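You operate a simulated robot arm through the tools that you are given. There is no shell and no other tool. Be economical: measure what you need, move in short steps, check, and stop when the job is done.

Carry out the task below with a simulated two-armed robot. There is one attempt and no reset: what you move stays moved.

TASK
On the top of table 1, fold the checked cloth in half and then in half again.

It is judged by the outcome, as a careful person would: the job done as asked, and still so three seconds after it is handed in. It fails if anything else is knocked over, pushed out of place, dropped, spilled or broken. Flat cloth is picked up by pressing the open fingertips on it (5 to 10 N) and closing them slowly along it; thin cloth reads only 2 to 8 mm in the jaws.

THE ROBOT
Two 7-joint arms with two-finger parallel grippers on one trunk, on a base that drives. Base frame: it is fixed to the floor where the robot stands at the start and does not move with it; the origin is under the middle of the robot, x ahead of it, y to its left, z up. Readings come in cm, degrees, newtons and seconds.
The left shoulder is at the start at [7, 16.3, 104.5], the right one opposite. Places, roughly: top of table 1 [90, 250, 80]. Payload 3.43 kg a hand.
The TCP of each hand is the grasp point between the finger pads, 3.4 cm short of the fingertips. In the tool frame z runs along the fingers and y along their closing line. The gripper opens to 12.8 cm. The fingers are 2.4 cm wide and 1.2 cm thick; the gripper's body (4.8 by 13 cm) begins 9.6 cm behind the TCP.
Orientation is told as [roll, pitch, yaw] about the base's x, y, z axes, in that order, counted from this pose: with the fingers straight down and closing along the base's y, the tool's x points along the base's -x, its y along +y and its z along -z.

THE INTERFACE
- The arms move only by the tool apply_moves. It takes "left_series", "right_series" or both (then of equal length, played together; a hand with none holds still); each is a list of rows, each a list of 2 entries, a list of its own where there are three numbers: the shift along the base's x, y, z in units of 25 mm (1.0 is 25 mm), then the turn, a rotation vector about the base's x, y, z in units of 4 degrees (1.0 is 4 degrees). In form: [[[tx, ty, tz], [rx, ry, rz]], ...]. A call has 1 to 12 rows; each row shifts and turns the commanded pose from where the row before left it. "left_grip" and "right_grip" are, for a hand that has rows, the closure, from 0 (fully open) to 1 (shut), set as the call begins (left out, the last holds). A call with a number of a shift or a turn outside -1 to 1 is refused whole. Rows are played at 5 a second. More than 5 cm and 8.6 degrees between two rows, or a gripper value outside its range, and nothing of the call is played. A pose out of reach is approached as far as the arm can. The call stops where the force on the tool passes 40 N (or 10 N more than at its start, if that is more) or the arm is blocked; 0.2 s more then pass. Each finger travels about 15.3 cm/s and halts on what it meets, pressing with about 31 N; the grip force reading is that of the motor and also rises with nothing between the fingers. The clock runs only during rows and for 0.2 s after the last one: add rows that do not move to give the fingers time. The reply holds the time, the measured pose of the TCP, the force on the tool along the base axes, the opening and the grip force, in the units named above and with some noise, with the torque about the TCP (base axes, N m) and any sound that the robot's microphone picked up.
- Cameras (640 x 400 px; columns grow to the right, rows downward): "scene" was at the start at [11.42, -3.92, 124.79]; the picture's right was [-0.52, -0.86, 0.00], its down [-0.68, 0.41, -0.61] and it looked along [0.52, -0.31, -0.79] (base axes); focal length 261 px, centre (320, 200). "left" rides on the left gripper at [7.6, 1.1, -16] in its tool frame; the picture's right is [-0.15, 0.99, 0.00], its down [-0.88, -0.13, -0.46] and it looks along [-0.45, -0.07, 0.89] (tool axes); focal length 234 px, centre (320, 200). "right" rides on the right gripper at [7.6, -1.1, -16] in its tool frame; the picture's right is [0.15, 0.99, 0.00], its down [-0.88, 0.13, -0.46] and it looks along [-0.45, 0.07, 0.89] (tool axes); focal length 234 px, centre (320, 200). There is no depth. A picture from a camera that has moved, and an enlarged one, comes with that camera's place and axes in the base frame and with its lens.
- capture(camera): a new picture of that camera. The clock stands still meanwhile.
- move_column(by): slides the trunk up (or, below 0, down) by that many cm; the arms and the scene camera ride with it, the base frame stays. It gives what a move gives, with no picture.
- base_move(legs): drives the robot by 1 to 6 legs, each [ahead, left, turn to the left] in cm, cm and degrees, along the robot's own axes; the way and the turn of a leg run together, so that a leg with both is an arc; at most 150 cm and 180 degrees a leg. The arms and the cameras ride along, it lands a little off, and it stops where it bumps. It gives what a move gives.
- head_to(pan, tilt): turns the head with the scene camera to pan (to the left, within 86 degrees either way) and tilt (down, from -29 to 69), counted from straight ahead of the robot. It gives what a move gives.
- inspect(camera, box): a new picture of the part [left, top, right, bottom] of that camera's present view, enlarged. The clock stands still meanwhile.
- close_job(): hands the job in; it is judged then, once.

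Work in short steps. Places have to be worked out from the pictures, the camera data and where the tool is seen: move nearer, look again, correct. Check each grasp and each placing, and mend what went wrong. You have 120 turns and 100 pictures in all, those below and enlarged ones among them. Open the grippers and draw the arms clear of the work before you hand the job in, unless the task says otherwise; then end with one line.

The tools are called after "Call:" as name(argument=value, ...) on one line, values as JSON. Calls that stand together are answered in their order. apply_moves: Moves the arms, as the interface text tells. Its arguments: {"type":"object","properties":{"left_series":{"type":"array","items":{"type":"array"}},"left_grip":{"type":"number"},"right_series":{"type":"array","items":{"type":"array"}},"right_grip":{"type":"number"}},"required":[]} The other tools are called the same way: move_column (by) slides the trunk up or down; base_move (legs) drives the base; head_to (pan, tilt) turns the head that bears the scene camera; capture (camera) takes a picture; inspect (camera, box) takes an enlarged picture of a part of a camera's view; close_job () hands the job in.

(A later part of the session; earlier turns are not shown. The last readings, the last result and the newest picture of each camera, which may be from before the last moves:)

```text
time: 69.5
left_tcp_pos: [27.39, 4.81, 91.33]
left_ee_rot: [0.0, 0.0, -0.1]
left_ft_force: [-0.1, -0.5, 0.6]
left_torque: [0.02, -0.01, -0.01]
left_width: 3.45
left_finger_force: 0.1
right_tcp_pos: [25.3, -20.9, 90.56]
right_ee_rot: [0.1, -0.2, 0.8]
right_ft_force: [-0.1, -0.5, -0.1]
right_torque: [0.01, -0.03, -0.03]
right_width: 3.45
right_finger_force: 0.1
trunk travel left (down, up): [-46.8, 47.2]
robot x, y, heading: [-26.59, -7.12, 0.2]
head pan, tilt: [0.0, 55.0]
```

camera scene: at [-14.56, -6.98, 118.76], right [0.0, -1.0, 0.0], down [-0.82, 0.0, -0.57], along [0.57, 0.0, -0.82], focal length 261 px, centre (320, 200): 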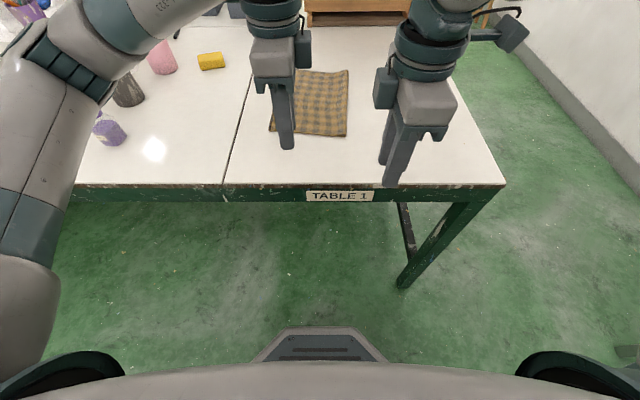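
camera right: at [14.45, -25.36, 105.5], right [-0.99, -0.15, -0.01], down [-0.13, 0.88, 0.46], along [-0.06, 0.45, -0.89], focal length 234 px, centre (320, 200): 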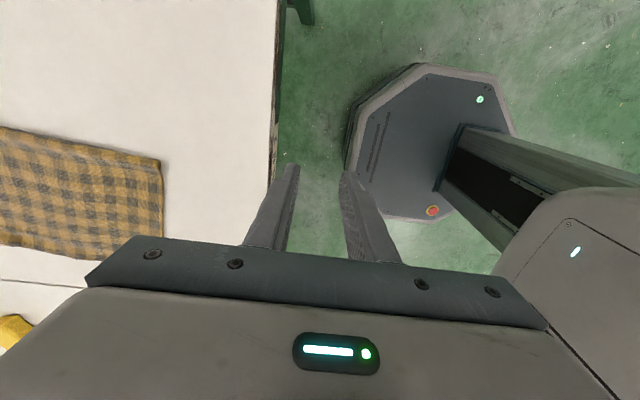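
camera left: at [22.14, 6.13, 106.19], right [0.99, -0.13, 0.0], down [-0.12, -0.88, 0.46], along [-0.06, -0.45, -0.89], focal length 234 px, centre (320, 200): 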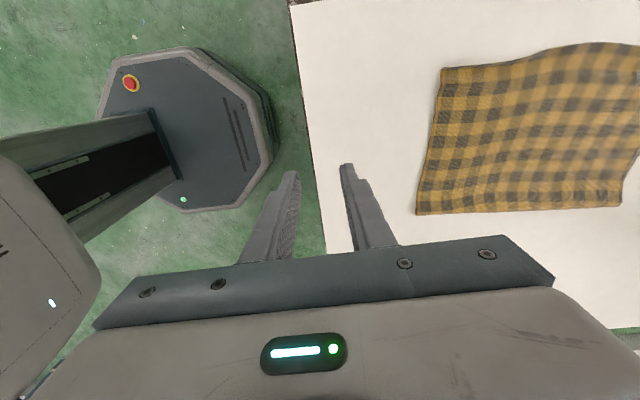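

Call:
base_move(legs=[[10, 0, 0]])

Call:
apply_moves(left_series=[[[0, -0.1, -0.4], [0, 0, 0]], [[0, -0.1, -0.4], [0, 0, 0]], [[0, -0.1, -0.4], [0, 0, 0]], [[0, -0.1, -0.4], [0, 0, 0]]], right_series=[[[0, 0.85, -0.3], [0, 0, 0]], [[0, 0.85, -0.3], [0, 0, 0]], [[0, 0.85, -0.3], [0, 0, 0]], [[0, 0.85, -0.3], [0, 0, -0.2]]])

Call:
capture(camera="left")

Call:
capture(camera="right")

```text
time: 70.7
left_tcp_pos: [37.48, 4.48, 91.32]
left_ee_rot: [0.0, 0.0, -0.3]
left_ft_force: [0.1, 0.3, 0.1]
left_torque: [0.03, 0.03, -0.03]
left_width: 3.48
left_finger_force: 0.0
right_tcp_pos: [35.43, -21.16, 90.55]
right_ee_rot: [0.0, -0.1, 0.5]
right_ft_force: [0.8, 0.1, -0.2]
right_torque: [0.01, 0.03, 0.0]
right_width: 3.49
right_finger_force: 0.0
trunk travel left (down, up): [-46.8, 47.2]
robot x, y, heading: [-17.1, -6.57, -0.1]
head pan, tilt: [0.0, 55.0]
```

```text
time: 71.7
left_tcp_pos: [37.41, 3.63, 87.28]
left_ee_rot: [-0.1, -0.1, -0.3]
left_ft_force: [0.3, 0.0, 0.5]
left_torque: [0.02, 0.0, -0.02]
left_width: 3.5
left_finger_force: 0.1
right_tcp_pos: [35.37, -20.02, 90.19]
right_ee_rot: [0.1, -0.2, 0.5]
right_ft_force: [0.3, 0.0, -1.0]
right_torque: [0.02, 0.0, 0.02]
right_width: 3.48
right_finger_force: 0.1
right hand out of reach, approached as far as the arm can: row 1, 2, 3, 4
trunk travel left (down, up): [-46.8, 47.2]
robot x, y, heading: [-16.64, -7.39, -0.1]
head pan, tilt: [0.0, 55.0]
```

```text
42 pictures are left
camera left: at [29.87, 4.61, 103.26], right [0.15, 0.99, 0.0], down [0.88, -0.14, 0.46], along [0.45, -0.07, -0.89], focal length 234 px, centre (320, 200)
```

left: 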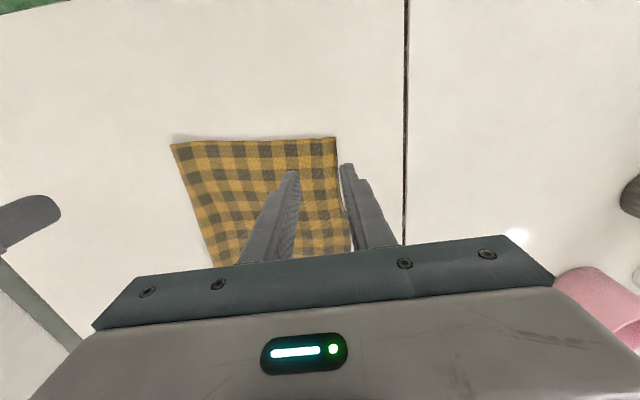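

```text
41 pictures are left
camera right: at [27.71, -21.27, 106.16], right [-0.15, 0.99, 0.0], down [0.88, 0.14, 0.46], along [0.45, 0.07, -0.89], focal length 234 px, centre (320, 200)
```

right: 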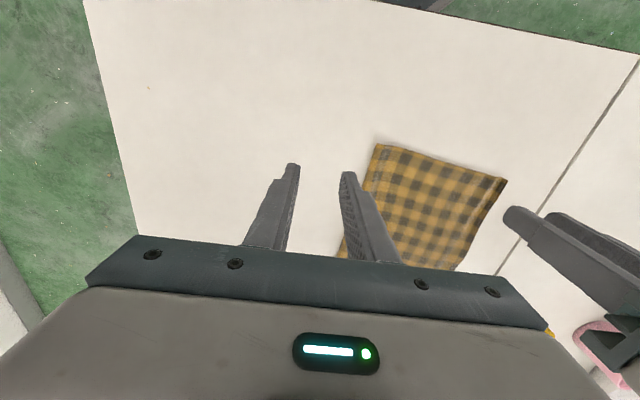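

The pattern is clear now: the "out of reach" stops come whenever the two hands get within about 20 cm of each other. So I'll turn them to ±90° and tilt the wrists outward by 20°, so the fingertips can come close while the hands stay apart. First I'll turn with the hands spread.

Call:
apply_moves(left_series=[[[0, 0.3, 0.2], [0, 0, -1]], [[0, 0.3, 0.2], [0, 0, -1]], [[0, 0.3, 0.2], [0, 0, -1]], [[0, 0.3, 0.2], [0, 0, -1]], [[0, 0, 0], [0, 0, -1]], [[0, 0, 0], [0, 0, -1]], [[0, 0, 0], [0, 0, -1]], [[0, 0, 0], [0, 0, -1]], [[0, 0, 0], [0, 0, -1]], [[0, 0, 0], [0, 0, -1]], [[0, 0, 0], [0, 0, -1]], [[0, 0, 0], [0, 0, -1]]], right_series=[[[0, -0.3, 0], [0, 0, 1]], [[0, -0.3, 0], [0, 0, 1]], [[0, -0.3, 0], [0, 0, 1]], [[0, -0.3, 0], [0, 0, 1]], [[0, 0, 0], [0, 0, 1]], [[0, 0, 0], [0, 0, 1]], [[0, 0, 0], [0, 0, 1]], [[0, 0, 0], [0, 0, 1]], [[0, 0, 0], [0, 0, 1]], [[0, 0, 0], [0, 0, 1]], [[0, 0, 0], [0, 0, 1]], [[0, 0, 0], [0, 0, 1]]])

Call:
apply_moves(left_series=[[[0, 0, 0], [0, 0, -1]], [[0, 0, 0], [0, 0, -1]], [[0, 0, 0], [0, 0, -1]], [[0, 0, 0], [0, 0, -1]], [[0, 0, 0], [0, 0, -1]], [[0, 0, 0], [0, 0, -1]], [[0, 0, 0], [0, 0, -1]], [[0, 0, 0], [0, 0, -1]], [[0, 0, 0], [0, 0, -1]], [[0, 0, 0], [0, 0, -1]], [[0, 0, 0], [0, 0, -0.5]]], right_series=[[[0, 0, 0], [0, 0, 1]], [[0, 0, 0], [0, 0, 1]], [[0, 0, 0], [0, 0, 1]], [[0, 0, 0], [0, 0, 1]], [[0, 0, 0], [0, 0, 1]], [[0, 0, 0], [0, 0, 1]], [[0, 0, 0], [0, 0, 1]], [[0, 0, 0], [0, 0, 1]], [[0, 0, 0], [0, 0, 1]], [[0, 0, 0], [0, 0, 1]], [[0, 0, 0], [0, 0, 0.4]]])

Call:
apply_moves(left_series=[[[0, 0, 0], [-1, 0, 0]], [[0, 0, 0], [-1, 0, 0]], [[0, 0, 0], [-1, 0, 0]], [[0, 0, 0], [-1, 0, 0]], [[0, 0, 0], [-1, 0, 0]]], right_series=[[[0, 0, 0], [1, 0, 0]], [[0, 0, 0], [1, 0, 0]], [[0, 0, 0], [1, 0, 0]], [[0, 0, 0], [1, 0, 0]], [[0, 0, 0], [1, 0, 0]]])

```text
time: 74.3
left_tcp_pos: [37.3, 6.67, 89.57]
left_ee_rot: [0.0, -0.1, -48.5]
left_ft_force: [-0.8, -0.7, 1.2]
left_torque: [0.04, 0.03, -0.01]
left_width: 3.48
left_finger_force: 0.1
right_tcp_pos: [35.29, -23.06, 90.51]
right_ee_rot: [0.0, -0.2, 47.7]
right_ft_force: [-0.2, 0.0, 0.7]
right_torque: [-0.03, 0.02, -0.01]
right_width: 3.48
right_finger_force: 0.0
trunk travel left (down, up): [-46.8, 47.2]
robot x, y, heading: [-16.82, -6.97, -0.1]
head pan, tilt: [0.0, 55.0]
```

```text
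time: 76.7
left_tcp_pos: [29.33, 2.74, 89.45]
left_ee_rot: [0.1, 0.0, -90.1]
left_ft_force: [1.1, 0.0, 0.9]
left_torque: [0.01, 0.0, 0.01]
left_width: 3.49
left_finger_force: 0.1
left hand out of reach, approached as far as the arm can: row 7, 8, 9, 10, 11
right_tcp_pos: [23.92, -18.0, 89.79]
right_ee_rot: [-0.3, -0.2, 88.9]
right_ft_force: [-0.6, 0.5, 0.2]
right_torque: [0.0, 0.0, 0.04]
right_width: 3.5
right_finger_force: 0.0
right hand out of reach, approached as far as the arm can: row 5, 6, 7, 8, 9, 10, 11
trunk travel left (down, up): [-46.8, 47.2]
robot x, y, heading: [-16.94, -6.88, -0.0]
head pan, tilt: [0.0, 55.0]
```

```text
time: 77.9
left_tcp_pos: [27.52, 2.14, 89.74]
left_ee_rot: [0.2, -20.0, -90.2]
left_ft_force: [-0.6, -0.3, 0.0]
left_torque: [0.03, 0.0, -0.04]
left_width: 3.48
left_finger_force: 0.1
left hand out of reach, approached as far as the arm can: row 1, 2, 3, 4, 5
right_tcp_pos: [20.61, -15.67, 89.48]
right_ee_rot: [0.2, -20.2, 89.2]
right_ft_force: [-0.3, -0.2, -0.4]
right_torque: [-0.01, 0.0, 0.0]
right_width: 3.51
right_finger_force: 0.0
right hand out of reach, approached as far as the arm can: row 1, 2, 3, 4, 5
trunk travel left (down, up): [-46.8, 47.2]
robot x, y, heading: [-17.0, -7.03, -0.1]
head pan, tilt: [0.0, 55.0]
```

The ±90° turn itself is limited at this distance, so two hands at 14 cm spacing won't work here. I'll make the second fold with the right hand gripping the middle of the near edge, from a stance at heading ~40° where that jaw direction is comfortable, and tidy the corners by sweeping as before. First I'll untilt both hands and turn them back partly.

Call:
apply_moves(left_series=[[[0, 0.2, 0.2], [1, 0, 0]], [[0, 0.2, 0.2], [1, 0, 0]], [[0, 0.2, 0.2], [1, 0, 0]], [[0, 0.2, 0.2], [1, 0, 0]], [[0, 0.2, 0.2], [1, 0, 0]]], right_series=[[[0, -0.2, 0.2], [-1, 0, 0]], [[0, -0.2, 0.2], [-1, 0, 0]], [[0, -0.2, 0.2], [-1, 0, 0]], [[0, -0.2, 0.2], [-1, 0, 0]], [[0, -0.2, 0.2], [-1, 0, 0]]])

Call:
apply_moves(left_series=[[[0, 0.4, 0.3], [0, 0, 1]], [[0, 0.4, 0.3], [0, 0, 1]], [[0, 0.4, 0.3], [0, 0, 1]], [[0, 0.4, 0.3], [0, 0, 1]], [[0, 0.4, 0.3], [0, 0, 1]], [[0, 0.4, 0.3], [0, 0, 1]], [[0, 0.4, 0.3], [0, 0, 1]], [[0, 0.4, 0.3], [0, 0, 1]], [[0, 0.4, 0.3], [0, 0, 1]], [[0, 0.4, 0.3], [0, 0, 1]]], right_series=[[[0.5, 0, 0], [0, 0, -1]], [[0.5, 0, 0], [0, 0, -1]], [[0.5, 0, 0], [0, 0, -1]], [[0.5, 0, 0], [0, 0, -1]], [[0.5, 0, 0], [0, 0, -1]], [[0.5, 0, 0], [0, 0, -1]], [[0.5, 0, 0], [0, 0, -1]], [[0.5, 0, 0], [0, 0, -1]], [[0.5, 0, 0], [0, 0, -1]], [[0.5, 0, 0], [0, 0, -1]]])

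```text
time: 79.1
left_tcp_pos: [27.57, 4.63, 92.24]
left_ee_rot: [0.1, -0.1, -90.3]
left_ft_force: [0.3, -1.2, 0.2]
left_torque: [-0.02, 0.01, -0.02]
left_width: 3.48
left_finger_force: 0.0
right_tcp_pos: [20.55, -18.19, 91.9]
right_ee_rot: [0.1, -0.2, 89.2]
right_ft_force: [0.2, 0.4, -0.6]
right_torque: [0.02, 0.01, 0.01]
right_width: 3.49
right_finger_force: 0.0
trunk travel left (down, up): [-46.8, 47.2]
robot x, y, heading: [-16.67, -6.74, -0.2]
head pan, tilt: [0.0, 55.0]
```

```text
time: 81.3
left_tcp_pos: [27.41, 14.7, 99.67]
left_ee_rot: [0.1, 0.0, -50.3]
left_ft_force: [0.1, -0.8, -0.1]
left_torque: [0.01, -0.01, -0.03]
left_width: 3.5
left_finger_force: 0.0
right_tcp_pos: [32.59, -18.87, 92.05]
right_ee_rot: [0.0, -0.4, 49.2]
right_ft_force: [0.2, -0.4, 0.3]
right_torque: [0.0, -0.06, -0.04]
right_width: 3.49
right_finger_force: 0.0
right hand out of reach, approached as far as the arm can: row 8, 10
trunk travel left (down, up): [-46.8, 47.2]
robot x, y, heading: [-16.87, -6.98, -0.2]
head pan, tilt: [0.0, 55.0]
```

The reach seems limited in this turning direction, so I'll test the opposite one (right hand toward negative yaw) with the left hand parked further away.

Call:
apply_moves(left_series=[[[0, 0.8, 0.2], [0, 0, 1]], [[0, 0.8, 0.2], [0, 0, 1]], [[0, 0.8, 0.2], [0, 0, 1]], [[0, 0.8, 0.2], [0, 0, 1]], [[0, 0.8, 0.2], [0, 0, 1]], [[0, 0.8, 0], [0, 0, 1]], [[0, 0, 0], [0, 0, 1]], [[0, 0, 0], [0, 0, 1]], [[0, 0, 0], [0, 0, 1]], [[0, 0, 0], [0, 0, 1]], [[0, 0, 0], [0, 0, 1]], [[0, 0, 0], [0, 0, 1]]], right_series=[[[0.1, 0, 0], [0, 0, -1]], [[0.1, 0, 0], [0, 0, -1]], [[0.1, 0, 0], [0, 0, -1]], [[0.1, 0, 0], [0, 0, -1]], [[0.1, 0, 0], [0, 0, -1]], [[0.1, 0, 0], [0, 0, -1]], [[0.1, 0, 0], [0, 0, -1]], [[0.1, 0, 0], [0, 0, -1]], [[0.1, 0, 0], [0, 0, -1]], [[0.1, 0, 0], [0, 0, -1]], [[0.1, 0, 0], [0, 0, -1]], [[0.1, 0, 0], [0, 0, -1]]])

Call:
apply_moves(right_series=[[[0.1, 0.2, 0], [0, 0, -1]], [[0.1, 0.2, 0], [0, 0, -1]], [[0.1, 0.2, 0], [0, 0, -1]], [[0.1, 0.2, 0], [0, 0, -1]], [[0.1, 0.2, 0], [0, 0, -1]], [[0.1, 0.2, 0], [0, 0, -1]], [[0.1, 0.2, 0], [0, 0, -1]], [[0.1, 0.2, 0], [0, 0, -1]], [[0.1, 0.2, 0], [0, 0, -1]], [[0.1, 0.2, 0], [0, 0, -1]], [[0.1, 0.2, 0], [0, 0, -1]], [[0.1, 0.2, 0], [0, 0, -1]]])

Call:
apply_moves(right_series=[[[0, 0.2, 0], [0, 0, -1]], [[0, 0.2, 0], [0, 0, -1]], [[0, 0.2, 0], [0, 0, -1]], [[0, 0.2, 0], [0, 0, -1]], [[0, 0.2, 0], [0, 0, -1]], [[0, 0.2, 0], [0, 0, -1]], [[0, 0.2, 0], [0, 0, -1]], [[0, 0.2, 0], [0, 0, -1]], [[0, 0.2, 0], [0, 0, -1]], [[0, 0.2, 0], [0, 0, -1]], [[0, 0.2, 0], [0, 0, -0.8]]])

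```text
time: 83.9
left_tcp_pos: [27.54, 26.46, 102.27]
left_ee_rot: [0.0, 0.0, -2.1]
left_ft_force: [-0.1, -0.2, -0.8]
left_torque: [-0.01, 0.03, -0.01]
left_width: 3.51
left_finger_force: 0.0
right_tcp_pos: [35.35, -19.72, 91.97]
right_ee_rot: [0.1, -0.3, 1.3]
right_ft_force: [0.2, 1.1, 0.5]
right_torque: [-0.03, -0.01, 0.01]
right_width: 3.51
right_finger_force: 0.2
right hand out of reach, approached as far as the arm can: row 3, 9
trunk travel left (down, up): [-46.8, 47.2]
robot x, y, heading: [-16.89, -6.78, -0.2]
head pan, tilt: [0.0, 55.0]
```

```text
time: 86.5
left_tcp_pos: [27.58, 26.62, 102.26]
left_ee_rot: [0.0, 0.0, -2.4]
left_ft_force: [0.0, -0.3, -0.8]
left_torque: [-0.02, 0.03, 0.0]
left_width: 3.49
left_finger_force: 0.2
right_tcp_pos: [36.28, -19.97, 91.4]
right_ee_rot: [0.2, -0.1, -46.9]
right_ft_force: [1.1, -0.3, 1.3]
right_torque: [0.0, -0.01, -0.02]
right_width: 3.48
right_finger_force: 0.1
right hand out of reach, approached as far as the arm can: row 1, 2, 3, 4, 5, 6, 7, 8, 9, 10, 11, 12
trunk travel left (down, up): [-46.8, 47.2]
robot x, y, heading: [-16.8, -7.2, -0.4]
head pan, tilt: [0.0, 55.0]
```

```text
time: 88.9
left_tcp_pos: [27.62, 26.59, 102.35]
left_ee_rot: [-0.1, 0.0, -2.3]
left_ft_force: [0.2, 0.5, -1.2]
left_torque: [-0.04, 0.04, -0.04]
left_width: 3.45
left_finger_force: 0.0
right_tcp_pos: [34.67, -19.67, 91.37]
right_ee_rot: [0.1, 0.0, -89.9]
right_ft_force: [-0.2, 0.0, 0.1]
right_torque: [0.02, -0.01, -0.01]
right_width: 3.47
right_finger_force: 0.0
right hand out of reach, approached as far as the arm can: row 1, 2, 3, 4, 5, 6, 7, 8, 9, 10, 11
trunk travel left (down, up): [-46.8, 47.2]
robot x, y, heading: [-16.54, -6.78, -0.5]
head pan, tilt: [0.0, 55.0]
```

The right arm is stuck sideways at about 13 cm right of centre in every orientation, while the left arm crosses the centre easily. So the left hand will do the fold: I'll turn it toward +90° as it comes over the cloth and move the right hand away.

Call:
apply_moves(left_series=[[[0.3, -0.6, 0], [0, 0, 1]], [[0.3, -0.6, 0], [0, 0, 1]], [[0.3, -0.6, 0], [0, 0, 1]], [[0.3, -0.6, 0], [0, 0, 1]], [[0.3, -0.6, 0], [0, 0, 1]], [[0.3, -0.6, 0], [0, 0, 1]], [[0.3, -0.6, 0], [0, 0, 1]], [[0.3, -0.6, 0], [0, 0, 1]], [[0.3, -0.6, 0], [0, 0, 1]], [[0.3, -0.6, 0], [0, 0, 1]], [[0.3, -0.6, 0], [0, 0, 1]], [[0.3, -0.6, 0], [0, 0, 1]]], right_series=[[[0, -0.7, 0.1], [0, 0, 1]], [[0, -0.7, 0.1], [0, 0, 1]], [[0, -0.7, 0.1], [0, 0, 1]], [[0, -0.7, 0.1], [0, 0, 1]], [[0, -0.7, 0.1], [0, 0, 1]], [[0, -0.7, 0.1], [0, 0, 1]], [[0, -0.7, 0.1], [0, 0, 1]], [[0, -0.7, 0.1], [0, 0, 1]], [[0, -0.7, 0], [0, 0, 1]], [[0, -0.7, 0], [0, 0, 1]], [[0, -0.7, 0], [0, 0, 1]], [[0, -0.7, 0], [0, 0, 1]]])

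Call:
apply_moves(left_series=[[[0, -0.4, -0.2], [0, 0, 1]], [[0, -0.4, -0.2], [0, 0, 1]], [[0, -0.4, -0.2], [0, 0, 1]], [[0, -0.4, -0.2], [0, 0, 1]], [[0, -0.4, -0.2], [0, 0, 1]], [[0, -0.4, -0.2], [0, 0, 1]], [[0, -0.4, -0.2], [0, 0, 1]], [[0, -0.4, -0.2], [0, 0, 1]], [[0, -0.4, -0.2], [0, 0, 1]], [[0, -0.4, -0.2], [0, 0, 1]], [[0, -0.4, -0.2], [0, 0, 1]]])

```text
time: 91.5
left_tcp_pos: [36.64, 8.5, 102.25]
left_ee_rot: [0.1, 0.0, 45.7]
left_ft_force: [0.1, -0.2, 0.7]
left_torque: [0.04, 0.03, -0.03]
left_width: 3.5
left_finger_force: 0.1
right_tcp_pos: [34.74, -40.5, 93.39]
right_ee_rot: [0.1, 0.0, -41.8]
right_ft_force: [-0.7, -0.2, 0.5]
right_torque: [0.02, -0.01, -0.01]
right_width: 3.47
right_finger_force: 0.2
trunk travel left (down, up): [-46.8, 47.2]
robot x, y, heading: [-16.86, -6.66, -0.3]
head pan, tilt: [0.0, 55.0]
```

```text
time: 93.9
left_tcp_pos: [36.39, -2.32, 96.7]
left_ee_rot: [0.0, 0.0, 89.9]
left_ft_force: [0.7, 0.3, 0.4]
left_torque: [0.0, -0.04, 0.01]
left_width: 3.49
left_finger_force: 0.0
right_tcp_pos: [34.69, -40.59, 93.33]
right_ee_rot: [0.1, -0.2, -42.0]
right_ft_force: [0.1, 0.3, -0.2]
right_torque: [0.0, 0.0, -0.02]
right_width: 3.47
right_finger_force: 0.1
trunk travel left (down, up): [-46.8, 47.2]
robot x, y, heading: [-16.66, -7.0, -0.1]
head pan, tilt: [0.0, 55.0]
```

The left hand reaches this pose (yaw +90) without trouble. I'll look at the near edge from its camera.

Call:
apply_moves(left_series=[[[0, -0.2, -1], [0, 0, 0]], [[0, -0.2, -1], [0, 0, 0]], [[0, -0.2, -1], [0, 0, 0]], [[0, 0, -1], [0, 0, 0]]])

Call:
capture(camera="left")

Call:
capture(camera="scene")

```text
time: 94.9
left_tcp_pos: [36.58, -3.91, 86.78]
left_ee_rot: [-0.1, 0.0, 89.6]
left_ft_force: [-0.5, -0.4, -0.1]
left_torque: [-0.02, 0.0, 0.0]
left_width: 3.49
left_finger_force: 0.0
right_tcp_pos: [34.7, -40.58, 93.37]
right_ee_rot: [0.1, -0.2, -41.9]
right_ft_force: [0.2, 0.6, -0.4]
right_torque: [-0.03, -0.02, -0.02]
right_width: 3.49
right_finger_force: 0.1
trunk travel left (down, up): [-46.8, 47.2]
robot x, y, heading: [-16.89, -6.97, -0.4]
head pan, tilt: [0.0, 55.0]
```

```text
40 pictures are left
camera left: at [35.37, -11.6, 102.57], right [-0.99, 0.15, 0.0], down [0.14, 0.88, 0.46], along [0.07, 0.45, -0.89], focal length 234 px, centre (320, 200)
```

left: 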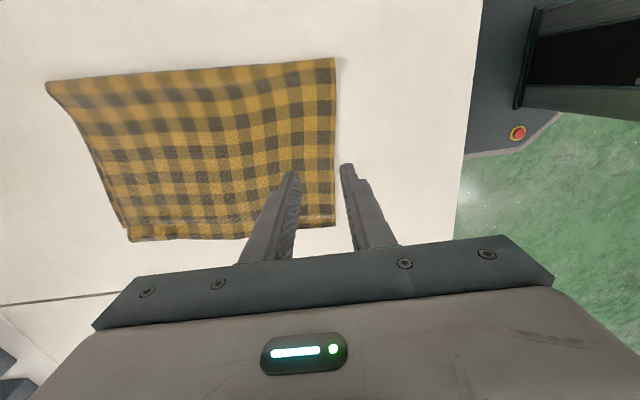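

```text
39 pictures are left
camera scene: at [-4.52, -7.04, 118.76], right [0.0, -1.0, 0.0], down [-0.82, 0.0, -0.57], along [0.57, 0.0, -0.82], focal length 261 px, centre (320, 200)
```

scene: 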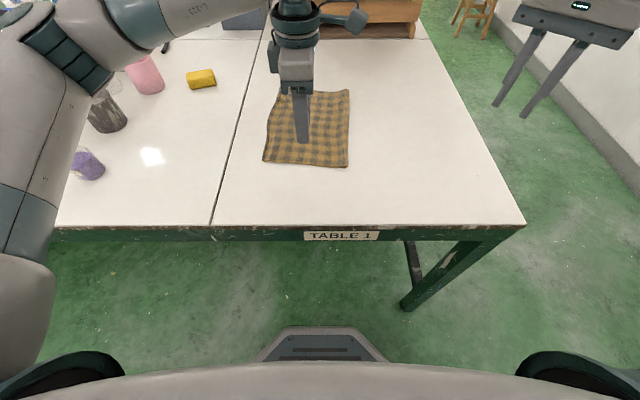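

The near edge runs from (33.6, -13.4) to (36.1, 5.9). I'll turn the jaws -7.4° to match it, put the near finger just outside the edge at its middle, and go down.

Call:
apply_moves(left_series=[[[-0.1, 0, -0.6], [0, 0, -0.92]], [[0, 0, -0.7], [0, 0, -0.92]], [[0, 0, -0.7], [0, 0, 0]], [[0, 0, -0.55], [0, 0, 0]], [[0, 0, 0], [0, 0, 0]]])

Call:
inspect(camera="left", box=[220, 90, 420, 240])

```text
time: 96.1
left_tcp_pos: [36.11, -3.9, 80.45]
left_ee_rot: [0.0, -0.1, 82.3]
left_ft_force: [0.0, 0.2, -0.6]
left_torque: [0.0, 0.02, 0.02]
left_width: 3.49
left_finger_force: 0.0
right_tcp_pos: [34.66, -40.58, 93.32]
right_ee_rot: [0.1, -0.2, -41.9]
right_ft_force: [-0.4, 0.3, -0.8]
right_torque: [-0.03, -0.01, 0.0]
right_width: 3.5
right_finger_force: 0.2
trunk travel left (down, up): [-46.8, 47.2]
robot x, y, heading: [-17.06, -6.73, -0.1]
head pan, tilt: [0.0, 55.0]
```

```text
2.67 times, centred on (320, 165) of left
camera zoom: at [34.07, -11.41, 96.32], right [-0.96, 0.28, 0.0], down [0.25, 0.85, 0.46], along [0.13, 0.44, -0.89], focal length 624 px, centre (320, 293)
```

zoom: 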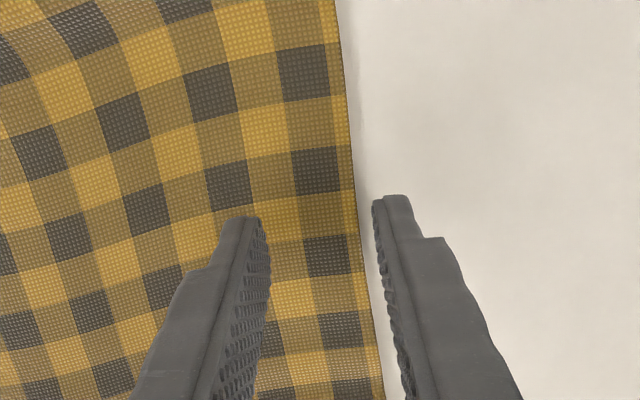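

Call:
apply_moves(left_series=[[[0, 0, -0.12], [0, 0, 0]], [[0, 0, -0.1], [0, 0, 0]], [[0, 0, 0], [0, 0, 0]]])

```text
time: 96.9
left_tcp_pos: [36.25, -3.9, 79.8]
left_ee_rot: [0.0, 0.0, 82.2]
left_ft_force: [-0.2, -1.1, -0.2]
left_torque: [0.05, 0.03, 0.0]
left_width: 3.49
left_finger_force: 0.0
right_tcp_pos: [34.68, -40.59, 93.36]
right_ee_rot: [0.0, -0.2, -42.0]
right_ft_force: [0.4, 0.0, 0.6]
right_torque: [-0.01, 0.04, -0.01]
right_width: 3.5
right_finger_force: 0.0
trunk travel left (down, up): [-46.8, 47.2]
robot x, y, heading: [-16.37, -7.05, -0.1]
head pan, tilt: [0.0, 55.0]
```

Call:
apply_moves(left_series=[[[0, 0, -0.08], [0, 0, 0]], [[0, 0, -0.06], [0, 0, 0]], [[0, 0, 0], [0, 0, 0]]])

```text
time: 97.7
left_tcp_pos: [36.28, -3.79, 79.64]
left_ee_rot: [0.0, 0.0, 82.3]
left_ft_force: [0.3, 1.7, 5.9]
left_torque: [0.07, -0.19, 0.02]
left_width: 3.51
left_finger_force: 0.9
right_tcp_pos: [34.58, -40.58, 93.32]
right_ee_rot: [0.1, -0.2, -41.9]
right_ft_force: [0.0, 0.3, -0.6]
right_torque: [0.0, -0.01, 0.0]
right_width: 3.46
right_finger_force: 0.1
trunk travel left (down, up): [-46.8, 47.2]
robot x, y, heading: [-16.66, -6.72, -0.2]
head pan, tilt: [0.0, 55.0]
```

Contact at 6 N. I'll press a touch more and close slowly.

Call:
apply_moves(left_series=[[[0, 0, -0.03], [0, 0, 0]], [[0, 0, 0], [0, 0, 0]]], left_grip=0.79)

Call:
apply_moves(left_series=[[[0, 0, 0], [0, 0, 0]], [[0, 0, 0], [0, 0, 0]]], left_grip=0.85)

Call:
inspect(camera="left", box=[220, 90, 420, 240])

```text
time: 98.3
left_tcp_pos: [36.22, -3.89, 79.43]
left_ee_rot: [-0.1, 0.0, 82.3]
left_ft_force: [-2.3, -0.7, 16.0]
left_torque: [-0.02, -0.21, -0.02]
left_width: 2.55
left_finger_force: 0.1
right_tcp_pos: [34.6, -40.45, 93.37]
right_ee_rot: [0.0, -0.2, -41.8]
right_ft_force: [0.3, 0.1, 0.5]
right_torque: [-0.01, 0.01, 0.02]
right_width: 3.5
right_finger_force: 0.0
trunk travel left (down, up): [-46.8, 47.2]
robot x, y, heading: [-16.84, -7.2, -0.2]
head pan, tilt: [0.0, 55.0]
```

```text
time: 98.9
left_tcp_pos: [36.29, -3.87, 79.54]
left_ee_rot: [-0.1, -0.1, 82.2]
left_ft_force: [-3.2, -0.1, 20.5]
left_torque: [-0.04, -0.21, -0.04]
left_width: 1.74
left_finger_force: 0.0
right_tcp_pos: [34.48, -40.55, 93.42]
right_ee_rot: [0.1, -0.3, -41.8]
right_ft_force: [0.5, -0.1, -0.3]
right_torque: [0.0, 0.0, -0.01]
right_width: 3.49
right_finger_force: 0.1
trunk travel left (down, up): [-46.8, 47.2]
robot x, y, heading: [-16.73, -7.1, -0.2]
head pan, tilt: [0.0, 55.0]
```

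```text
2.67 times, centred on (320, 165) of left
camera zoom: at [34.11, -11.4, 95.48], right [-0.96, 0.28, 0.0], down [0.25, 0.86, 0.46], along [0.13, 0.44, -0.89], focal length 624 px, centre (320, 293)
```

zoom: 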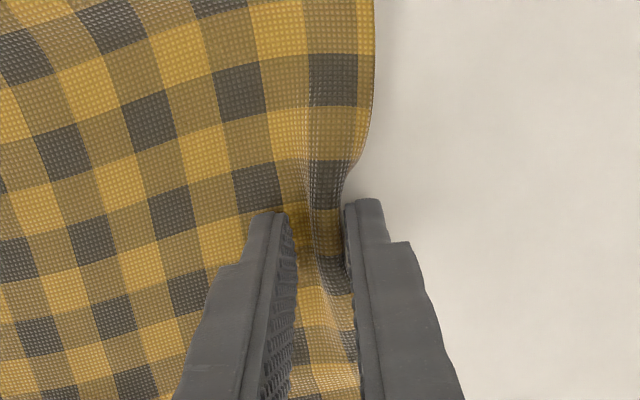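

It's buckling up between the fingers. I'll close fully in two more steps and lift slightly to check that both layers are held.

Call:
apply_moves(left_series=[[[0, 0, 0.01], [0, 0, 0]], [[0, 0, 0], [0, 0, 0]]], left_grip=0.92)

Call:
apply_moves(left_series=[[[0, 0, 0], [0, 0, 0]], [[0, 0, 0], [0, 0, 0]], [[0, 0, 0], [0, 0, 0]]], left_grip=1.0)

Call:
apply_moves(left_series=[[[0.1, 0, 0.5], [0, 0, 0]], [[0.2, 0, 0.6], [0, 0, 0]], [[0.3, 0, 0.6], [0, 0, 0]]])

Call:
capture(camera="left")

Call:
inspect(camera="scene", box=[240, 70, 400, 190])

```text
time: 99.5
left_tcp_pos: [36.2, -3.92, 79.55]
left_ee_rot: [-0.2, 0.0, 82.3]
left_ft_force: [0.2, 1.5, 23.5]
left_torque: [-0.01, -0.22, -0.01]
left_width: 1.02
left_finger_force: 0.0
right_tcp_pos: [34.58, -40.48, 93.53]
right_ee_rot: [0.1, -0.3, -41.9]
right_ft_force: [-0.4, -0.3, -0.1]
right_torque: [0.01, 0.01, 0.03]
right_width: 3.49
right_finger_force: 0.1
trunk travel left (down, up): [-46.8, 47.2]
robot x, y, heading: [-16.71, -6.75, -0.2]
head pan, tilt: [0.0, 55.0]
```

```text
time: 100.3
left_tcp_pos: [36.28, -3.91, 79.56]
left_ee_rot: [-0.1, 0.0, 82.3]
left_ft_force: [-1.1, -0.2, 25.6]
left_torque: [-0.02, -0.16, 0.03]
left_width: 0.46
left_finger_force: 31.1
right_tcp_pos: [34.57, -40.55, 93.46]
right_ee_rot: [0.1, -0.2, -41.8]
right_ft_force: [-0.5, 0.7, -0.2]
right_torque: [0.0, -0.02, 0.01]
right_width: 3.5
right_finger_force: 0.1
trunk travel left (down, up): [-46.8, 47.2]
robot x, y, heading: [-16.64, -7.04, 0.2]
head pan, tilt: [0.0, 55.0]
```

```text
time: 101.1
left_tcp_pos: [37.75, -3.97, 83.64]
left_ee_rot: [0.1, -0.1, 82.3]
left_ft_force: [0.3, -0.6, -0.9]
left_torque: [-0.01, 0.01, 0.03]
left_width: 0.33
left_finger_force: 31.1
right_tcp_pos: [34.68, -40.36, 93.39]
right_ee_rot: [0.0, -0.2, -41.8]
right_ft_force: [-0.2, -0.1, -0.1]
right_torque: [0.01, 0.02, -0.01]
right_width: 3.48
right_finger_force: 0.1
trunk travel left (down, up): [-46.8, 47.2]
robot x, y, heading: [-16.74, -7.14, -0.2]
head pan, tilt: [0.0, 55.0]
```

```text
36 pictures are left
camera left: at [35.78, -11.55, 99.55], right [-0.96, 0.28, 0.0], down [0.25, 0.85, 0.46], along [0.13, 0.44, -0.89], focal length 234 px, centre (320, 200)
```

left: 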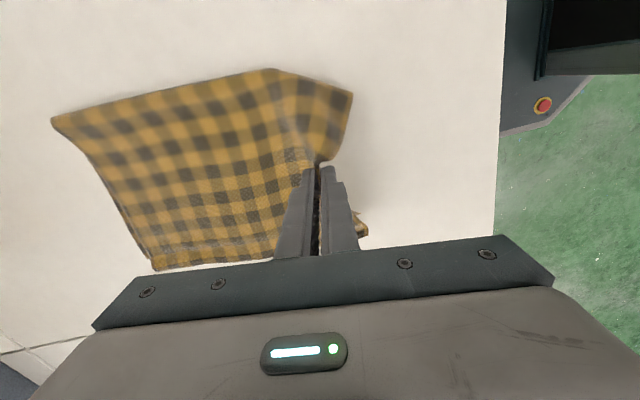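

```text
3.33 times, centred on (320, 130) of scene
camera zoom: at [-4.53, -7.08, 118.74], right [0.0, -1.0, 0.0], down [-0.82, 0.0, -0.57], along [0.57, 0.0, -0.82], focal length 870 px, centre (320, 433)
```

zoom: 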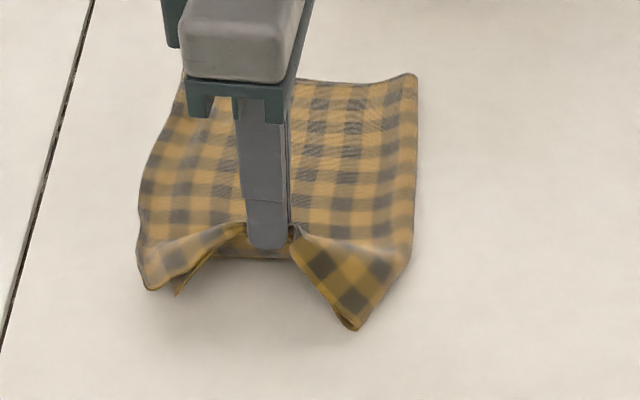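

Something of the underside shows behind the finger. I'll lift higher and look again to make sure both layers came up.

Call:
apply_moves(left_series=[[[0.3, 0, 0.9], [0, 0, 0]], [[0.4, 0, 0.9], [0, 0, 0]], [[0.5, 0, 0.6], [0, 0, 0]]])

Call:
inspect(camera="scene", box=[240, 70, 400, 190])

```text
time: 101.9
left_tcp_pos: [40.89, -3.83, 89.65]
left_ee_rot: [0.1, 0.0, 82.3]
left_ft_force: [1.2, -0.6, 0.1]
left_torque: [0.01, -0.01, 0.03]
left_width: 0.34
left_finger_force: 30.7
right_tcp_pos: [34.77, -40.5, 93.26]
right_ee_rot: [0.1, -0.2, -41.9]
right_ft_force: [1.0, -0.7, -0.3]
right_torque: [0.02, -0.02, 0.01]
right_width: 3.46
right_finger_force: 0.0
trunk travel left (down, up): [-46.8, 47.2]
robot x, y, heading: [-16.72, -6.97, -0.3]
head pan, tilt: [0.0, 55.0]
```

```text
3.33 times, centred on (320, 130) of scene
camera zoom: at [-4.53, -7.09, 118.75], right [0.0, -1.0, 0.0], down [-0.82, 0.0, -0.57], along [0.57, 0.0, -0.82], focal length 870 px, centre (320, 433)
```

zoom: 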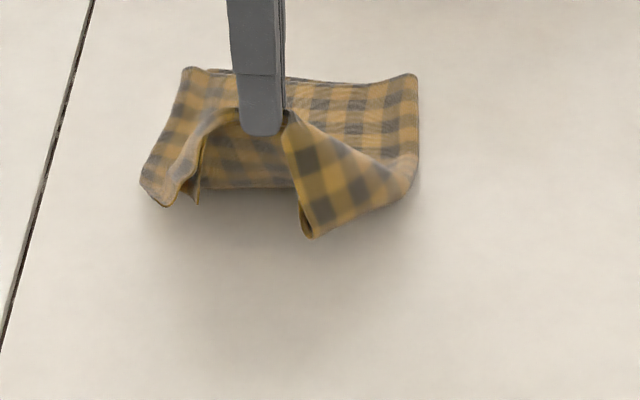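

Both layers are held (the table shows beneath). I'll carry along the arc over the fold line toward the far edge, drifting slightly to -y to follow the cloth's axis.

Call:
apply_moves(left_series=[[[0.9, -0.09, 0.2], [0, 0, 0]], [[0.9, -0.09, 0.2], [0, 0, 0]], [[0.9, -0.09, 0.1], [0, 0, 0]], [[0.9, -0.09, 0], [0, 0, 0]], [[0.9, -0.09, -0.3], [0, 0, 0]], [[0.8, -0.08, -0.6], [0, 0, 0]], [[0.8, -0.08, -0.8], [0, 0, 0]], [[0.5, -0.05, -0.8], [0, 0, 0]]])

Call:
inspect(camera="scene", box=[240, 70, 400, 190])

Call:
capture(camera="left")

```text
time: 103.7
left_tcp_pos: [57.48, -5.43, 84.78]
left_ee_rot: [0.1, -0.1, 82.2]
left_ft_force: [-0.1, 0.0, -0.9]
left_torque: [0.03, 0.03, 0.0]
left_width: 0.35
left_finger_force: 31.1
right_tcp_pos: [34.85, -40.6, 93.31]
right_ee_rot: [0.0, -0.1, -41.9]
right_ft_force: [0.3, -1.3, -0.5]
right_torque: [0.0, -0.02, 0.05]
right_width: 3.47
right_finger_force: 0.0
trunk travel left (down, up): [-46.8, 47.2]
robot x, y, heading: [-17.01, -6.85, -0.0]
head pan, tilt: [0.0, 55.0]
```

```text
3.33 times, centred on (320, 130) of scene
camera zoom: at [-4.5, -7.08, 118.75], right [0.0, -1.0, 0.0], down [-0.82, 0.0, -0.57], along [0.57, 0.0, -0.82], focal length 870 px, centre (320, 433)
```

zoom: 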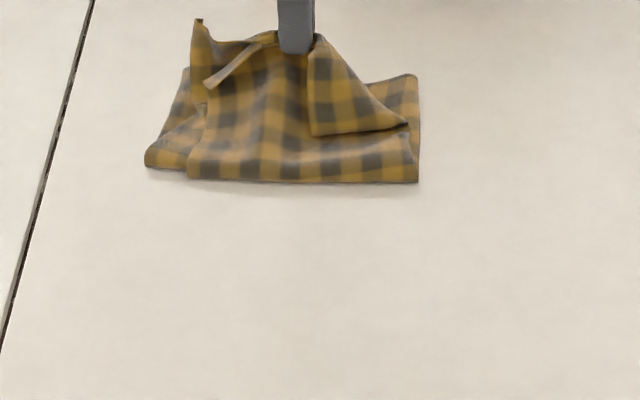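

```text
32 pictures are left
camera left: at [55.44, -13.05, 100.77], right [-0.96, 0.28, 0.0], down [0.25, 0.85, 0.46], along [0.13, 0.44, -0.89], focal length 234 px, centre (320, 200)
```

left: 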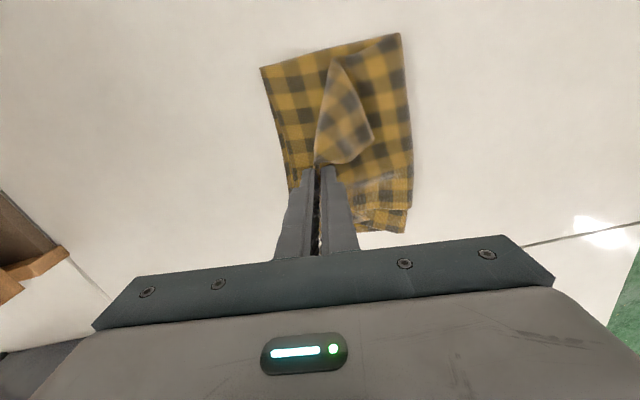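

The middle is across; the right corner lags as a flap lying on top. I'll lay the middle down at the far edge and release.

Call:
apply_moves(left_series=[[[0.5, -0.05, -0.7], [0, 0, 0]], [[0.5, -0.05, -0.7], [0, 0, 0]], [[0.3, 0, -0.4], [0, 0, 0]], [[0, 0, 0], [0, 0, 0]]])

Call:
capture(camera="left")

```text
time: 104.7
left_tcp_pos: [60.49, -5.64, 80.36]
left_ee_rot: [0.1, 0.0, 82.3]
left_ft_force: [0.5, 0.1, 3.0]
left_torque: [-0.02, 0.03, 0.04]
left_width: 0.37
left_finger_force: 30.3
right_tcp_pos: [34.76, -40.59, 93.43]
right_ee_rot: [0.2, -0.2, -42.1]
right_ft_force: [-0.8, -0.5, -0.4]
right_torque: [-0.01, 0.0, -0.01]
right_width: 3.49
right_finger_force: 0.0
trunk travel left (down, up): [-46.8, 47.2]
robot x, y, heading: [-16.82, -6.97, -0.1]
head pan, tilt: [0.0, 55.0]
```

```text
31 pictures are left
camera left: at [58.46, -13.16, 96.25], right [-0.96, 0.28, 0.0], down [0.25, 0.86, 0.46], along [0.13, 0.44, -0.89], focal length 234 px, centre (320, 200)
```

left: 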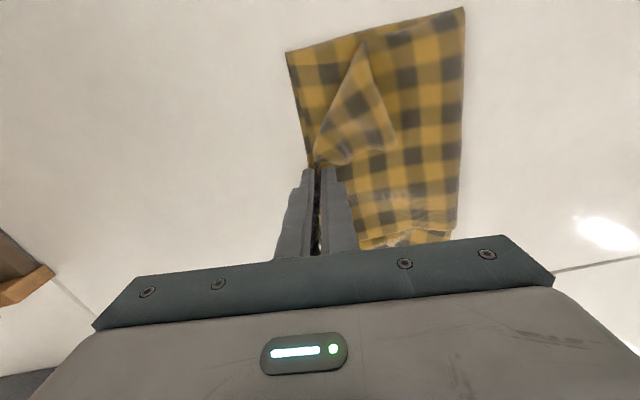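

Call:
apply_moves(left_series=[[[0, 0, 0], [0, 0, 0]], [[0, 0, 0.2], [0, 0, 0]], [[0, 0, 0.6], [0, 0, 0]], [[0, 0, 1], [0, 0, 0]], [[0, 0, 1], [0, 0, 0]], [[0, 0.3, 1], [0, 0, 0]]], left_grip=0.8)

Call:
inspect(camera="scene", box=[250, 60, 390, 165])

Call:
capture(camera="left")

```text
time: 106.1
left_tcp_pos: [60.45, -4.87, 89.79]
left_ee_rot: [0.0, 0.0, 82.3]
left_ft_force: [-0.3, 1.1, 0.8]
left_torque: [-0.02, -0.02, 0.03]
left_width: 2.56
left_finger_force: 0.0
right_tcp_pos: [34.75, -40.53, 93.42]
right_ee_rot: [0.1, -0.2, -42.0]
right_ft_force: [0.2, 1.0, -0.5]
right_torque: [-0.01, -0.01, -0.02]
right_width: 3.49
right_finger_force: 0.1
trunk travel left (down, up): [-46.8, 47.2]
robot x, y, heading: [-16.37, -6.98, -0.1]
head pan, tilt: [0.0, 55.0]
```

```text
3.81 times, centred on (320, 112) of scene
camera zoom: at [-4.6, -7.06, 118.76], right [0.0, -1.0, 0.0], down [-0.82, 0.0, -0.57], along [0.57, 0.0, -0.82], focal length 995 px, centre (320, 533)
```

zoom: 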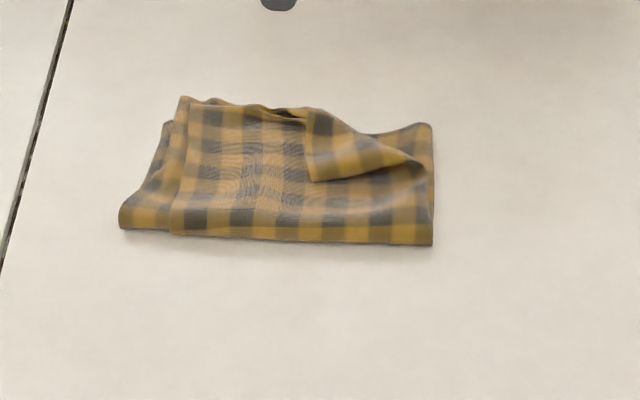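

```text
29 pictures are left
camera left: at [58.34, -12.46, 105.72], right [-0.96, 0.28, 0.0], down [0.25, 0.85, 0.46], along [0.13, 0.44, -0.89], focal length 234 px, centre (320, 200)
```

left: 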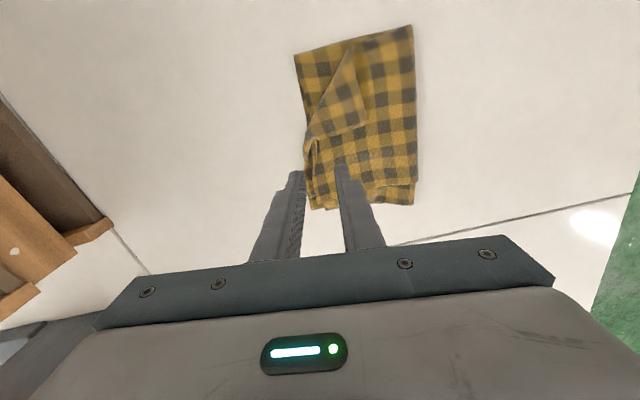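

A very good result apart from the right corner, which is a triangular flap with its tip at about (53.6, -6.5) that belongs near (62, -14). I'll place the closed fingertips behind the tip and sweep it over diagonally.

Call:
apply_moves(left_series=[[[-0.95, 0.1, 0], [0, 0, 0]], [[-0.95, 0.1, 0], [0, 0, 0]], [[-0.95, 0.1, 0], [0, 0, 0]], [[-0.95, 0.1, 0], [0, 0, 0]], [[-0.1, 0, -0.9], [0, 0, 0]], [[0, 0, -0.9], [0, 0, 0]], [[0, 0, -0.9], [0, 0, 0]], [[0, 0, -0.8], [0, 0, 0]], [[0, 0, 0], [0, 0, 0]]], left_grip=1.0)

Call:
inspect(camera="left", box=[200, 30, 440, 210])

```text
time: 108.1
left_tcp_pos: [50.97, -3.81, 80.85]
left_ee_rot: [0.0, 0.1, 82.2]
left_ft_force: [0.3, 0.3, 0.8]
left_torque: [-0.03, 0.0, -0.02]
left_width: 0.0
left_finger_force: 31.5
right_tcp_pos: [34.69, -40.45, 93.34]
right_ee_rot: [0.1, -0.2, -41.9]
right_ft_force: [0.6, 0.3, 0.5]
right_torque: [0.03, 0.01, 0.0]
right_width: 3.5
right_finger_force: 0.1
trunk travel left (down, up): [-46.8, 47.2]
robot x, y, heading: [-17.02, -7.09, -0.2]
head pan, tilt: [0.0, 55.0]
```

```text
2.22 times, centred on (320, 120) of left
camera zoom: at [48.83, -11.4, 96.72], right [-0.96, 0.28, 0.0], down [0.25, 0.85, 0.46], along [0.13, 0.44, -0.89], focal length 520 px, centre (320, 378)
```

zoom: 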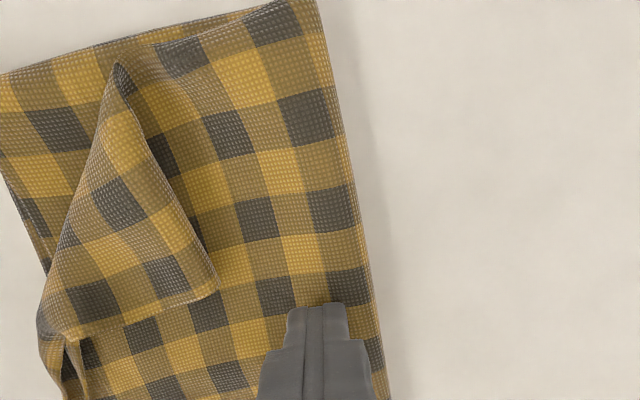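

The fingertips are aligned behind the flap's tip. I'll lower slightly and sweep diagonally, first about halfway.

Call:
apply_moves(left_series=[[[0, 0, -0.1], [0, 0, 0]], [[0.4, -0.34, 0], [0, 0, 0]], [[0.4, -0.34, 0], [0, 0, 0]], [[0.4, -0.34, 0], [0, 0, 0]], [[0.4, -0.34, 0], [0, 0, 0]], [[0.4, -0.34, 0], [0, 0, 0]], [[0.4, -0.34, 0], [0, 0, 0]], [[0.4, -0.34, 0], [0, 0, 0]]])

Call:
inspect(camera="left", box=[200, 30, 440, 210])

Call:
inspect(camera="scene", box=[250, 60, 390, 165])

```text
time: 109.9
left_tcp_pos: [57.93, -10.1, 80.71]
left_ee_rot: [0.0, 0.0, 82.4]
left_ft_force: [-0.8, -0.1, 0.0]
left_torque: [0.0, 0.0, -0.03]
left_width: 0.0
left_finger_force: 31.3
right_tcp_pos: [34.79, -40.65, 93.24]
right_ee_rot: [0.1, -0.2, -41.9]
right_ft_force: [0.1, -0.1, 0.8]
right_torque: [0.01, 0.02, 0.0]
right_width: 3.49
right_finger_force: 0.0
trunk travel left (down, up): [-46.8, 47.2]
robot x, y, heading: [-16.72, -6.99, -0.2]
head pan, tilt: [0.0, 55.0]
```

```text
2.22 times, centred on (320, 120) of left
camera zoom: at [55.86, -17.56, 96.66], right [-0.96, 0.28, 0.0], down [0.25, 0.85, 0.46], along [0.13, 0.44, -0.89], focal length 520 px, centre (320, 378)
```

zoom: 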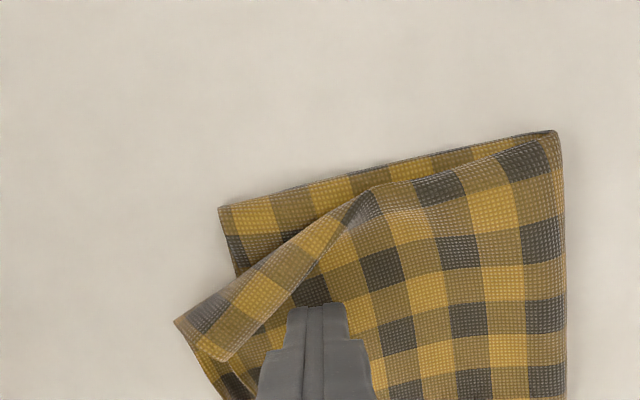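

```text
3.81 times, centred on (320, 112) of scene
camera zoom: at [-4.53, -7.13, 118.75], right [0.0, -1.0, 0.0], down [-0.82, 0.0, -0.57], along [0.57, 0.0, -0.82], focal length 995 px, centre (320, 533)
```

zoom: 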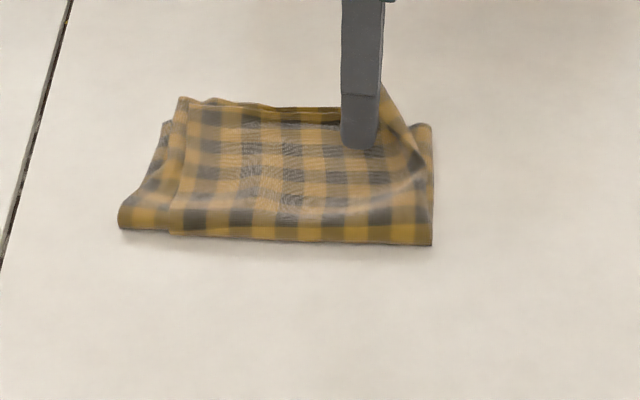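

The flap is turning over well. I'll finish the sweep.

Call:
apply_moves(left_series=[[[0.35, -0.35, 0], [0, 0, 0]], [[0.35, -0.35, 0], [0, 0, 0]], [[0.35, -0.35, 0], [0, 0, 0]], [[0.3, -0.3, 0], [0, 0, 0]], [[0.3, -0.3, 0], [0, 0, 0]]])

Call:
inspect(camera="left", box=[200, 30, 440, 210])

```text
time: 111.1
left_tcp_pos: [60.66, -13.22, 80.49]
left_ee_rot: [0.1, 0.0, 82.3]
left_ft_force: [0.9, -0.2, -0.3]
left_torque: [-0.03, 0.0, -0.01]
left_width: 0.0
left_finger_force: 30.3
left hand out of reach, approached as far as the arm can: row 4, 5
right_tcp_pos: [34.71, -40.53, 93.29]
right_ee_rot: [0.0, -0.3, -41.8]
right_ft_force: [-0.3, 0.1, -0.5]
right_torque: [-0.02, 0.0, 0.02]
right_width: 3.5
right_finger_force: 0.1
trunk travel left (down, up): [-46.8, 47.2]
robot x, y, heading: [-16.5, -7.14, -0.4]
head pan, tilt: [0.0, 55.0]
```

```text
2.22 times, centred on (320, 120) of left
camera zoom: at [58.6, -20.8, 96.46], right [-0.96, 0.28, 0.0], down [0.25, 0.86, 0.46], along [0.13, 0.44, -0.89], focal length 520 px, centre (320, 378)
```

zoom: 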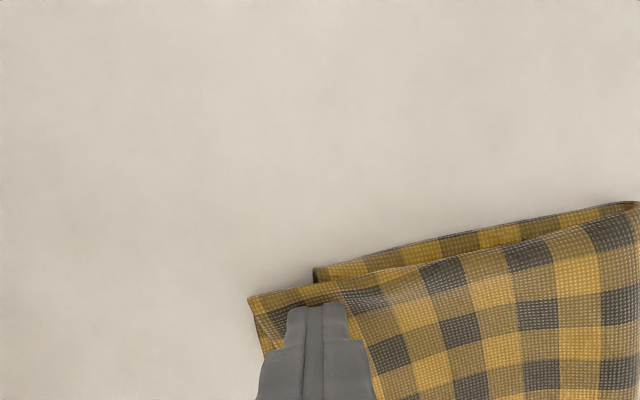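

The flap is over. I'll lift, move aside and look at the whole.

Call:
apply_moves(left_series=[[[0, 0, 0.5], [0, 0, 0]], [[0, 0, 1], [0, 0, 0]], [[0, 0, 1], [0, 0, 0]], [[0, 0, 1], [0, 0, 0]], [[-0.6, 0.8, 0.6], [0, 0, 0]], [[-0.6, 1, 0.4], [0, 0, 0]], [[-0.6, 1, 0], [0, 0, 0]], [[-0.6, 1, 0], [0, 0, 0]], [[-0.6, 1, 0], [0, 0, 0]], [[0, 1, 0], [0, 0, 0]], [[0, 1, 0], [0, 0, 0]], [[0, 1, 0], [0, 0, 0]]])

Call:
inspect(camera="scene", box=[250, 60, 390, 165])

```text
time: 113.7
left_tcp_pos: [61.06, -8.41, 89.49]
left_ee_rot: [0.1, -0.1, 82.3]
left_ft_force: [0.3, -0.3, -0.1]
left_torque: [0.0, 0.02, -0.01]
left_width: 0.0
left_finger_force: 31.0
left hand out of reach, approached as far as the arm can: row 3, 4, 5, 6, 7, 8, 9, 10, 11, 12
right_tcp_pos: [34.77, -40.54, 93.29]
right_ee_rot: [0.0, -0.2, -41.8]
right_ft_force: [0.5, -0.8, 0.1]
right_torque: [0.01, 0.0, -0.01]
right_width: 3.48
right_finger_force: 0.0
trunk travel left (down, up): [-46.8, 47.2]
robot x, y, heading: [-16.63, -6.95, -0.3]
head pan, tilt: [0.0, 55.0]
```

```text
3.81 times, centred on (320, 112) of scene
camera zoom: at [-4.56, -7.12, 118.76], right [0.0, -1.0, 0.0], down [-0.82, 0.0, -0.57], along [0.57, 0.0, -0.82], focal length 995 px, centre (320, 533)
```

zoom: 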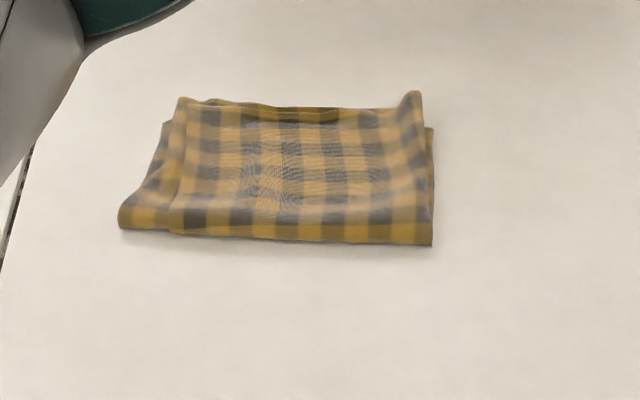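

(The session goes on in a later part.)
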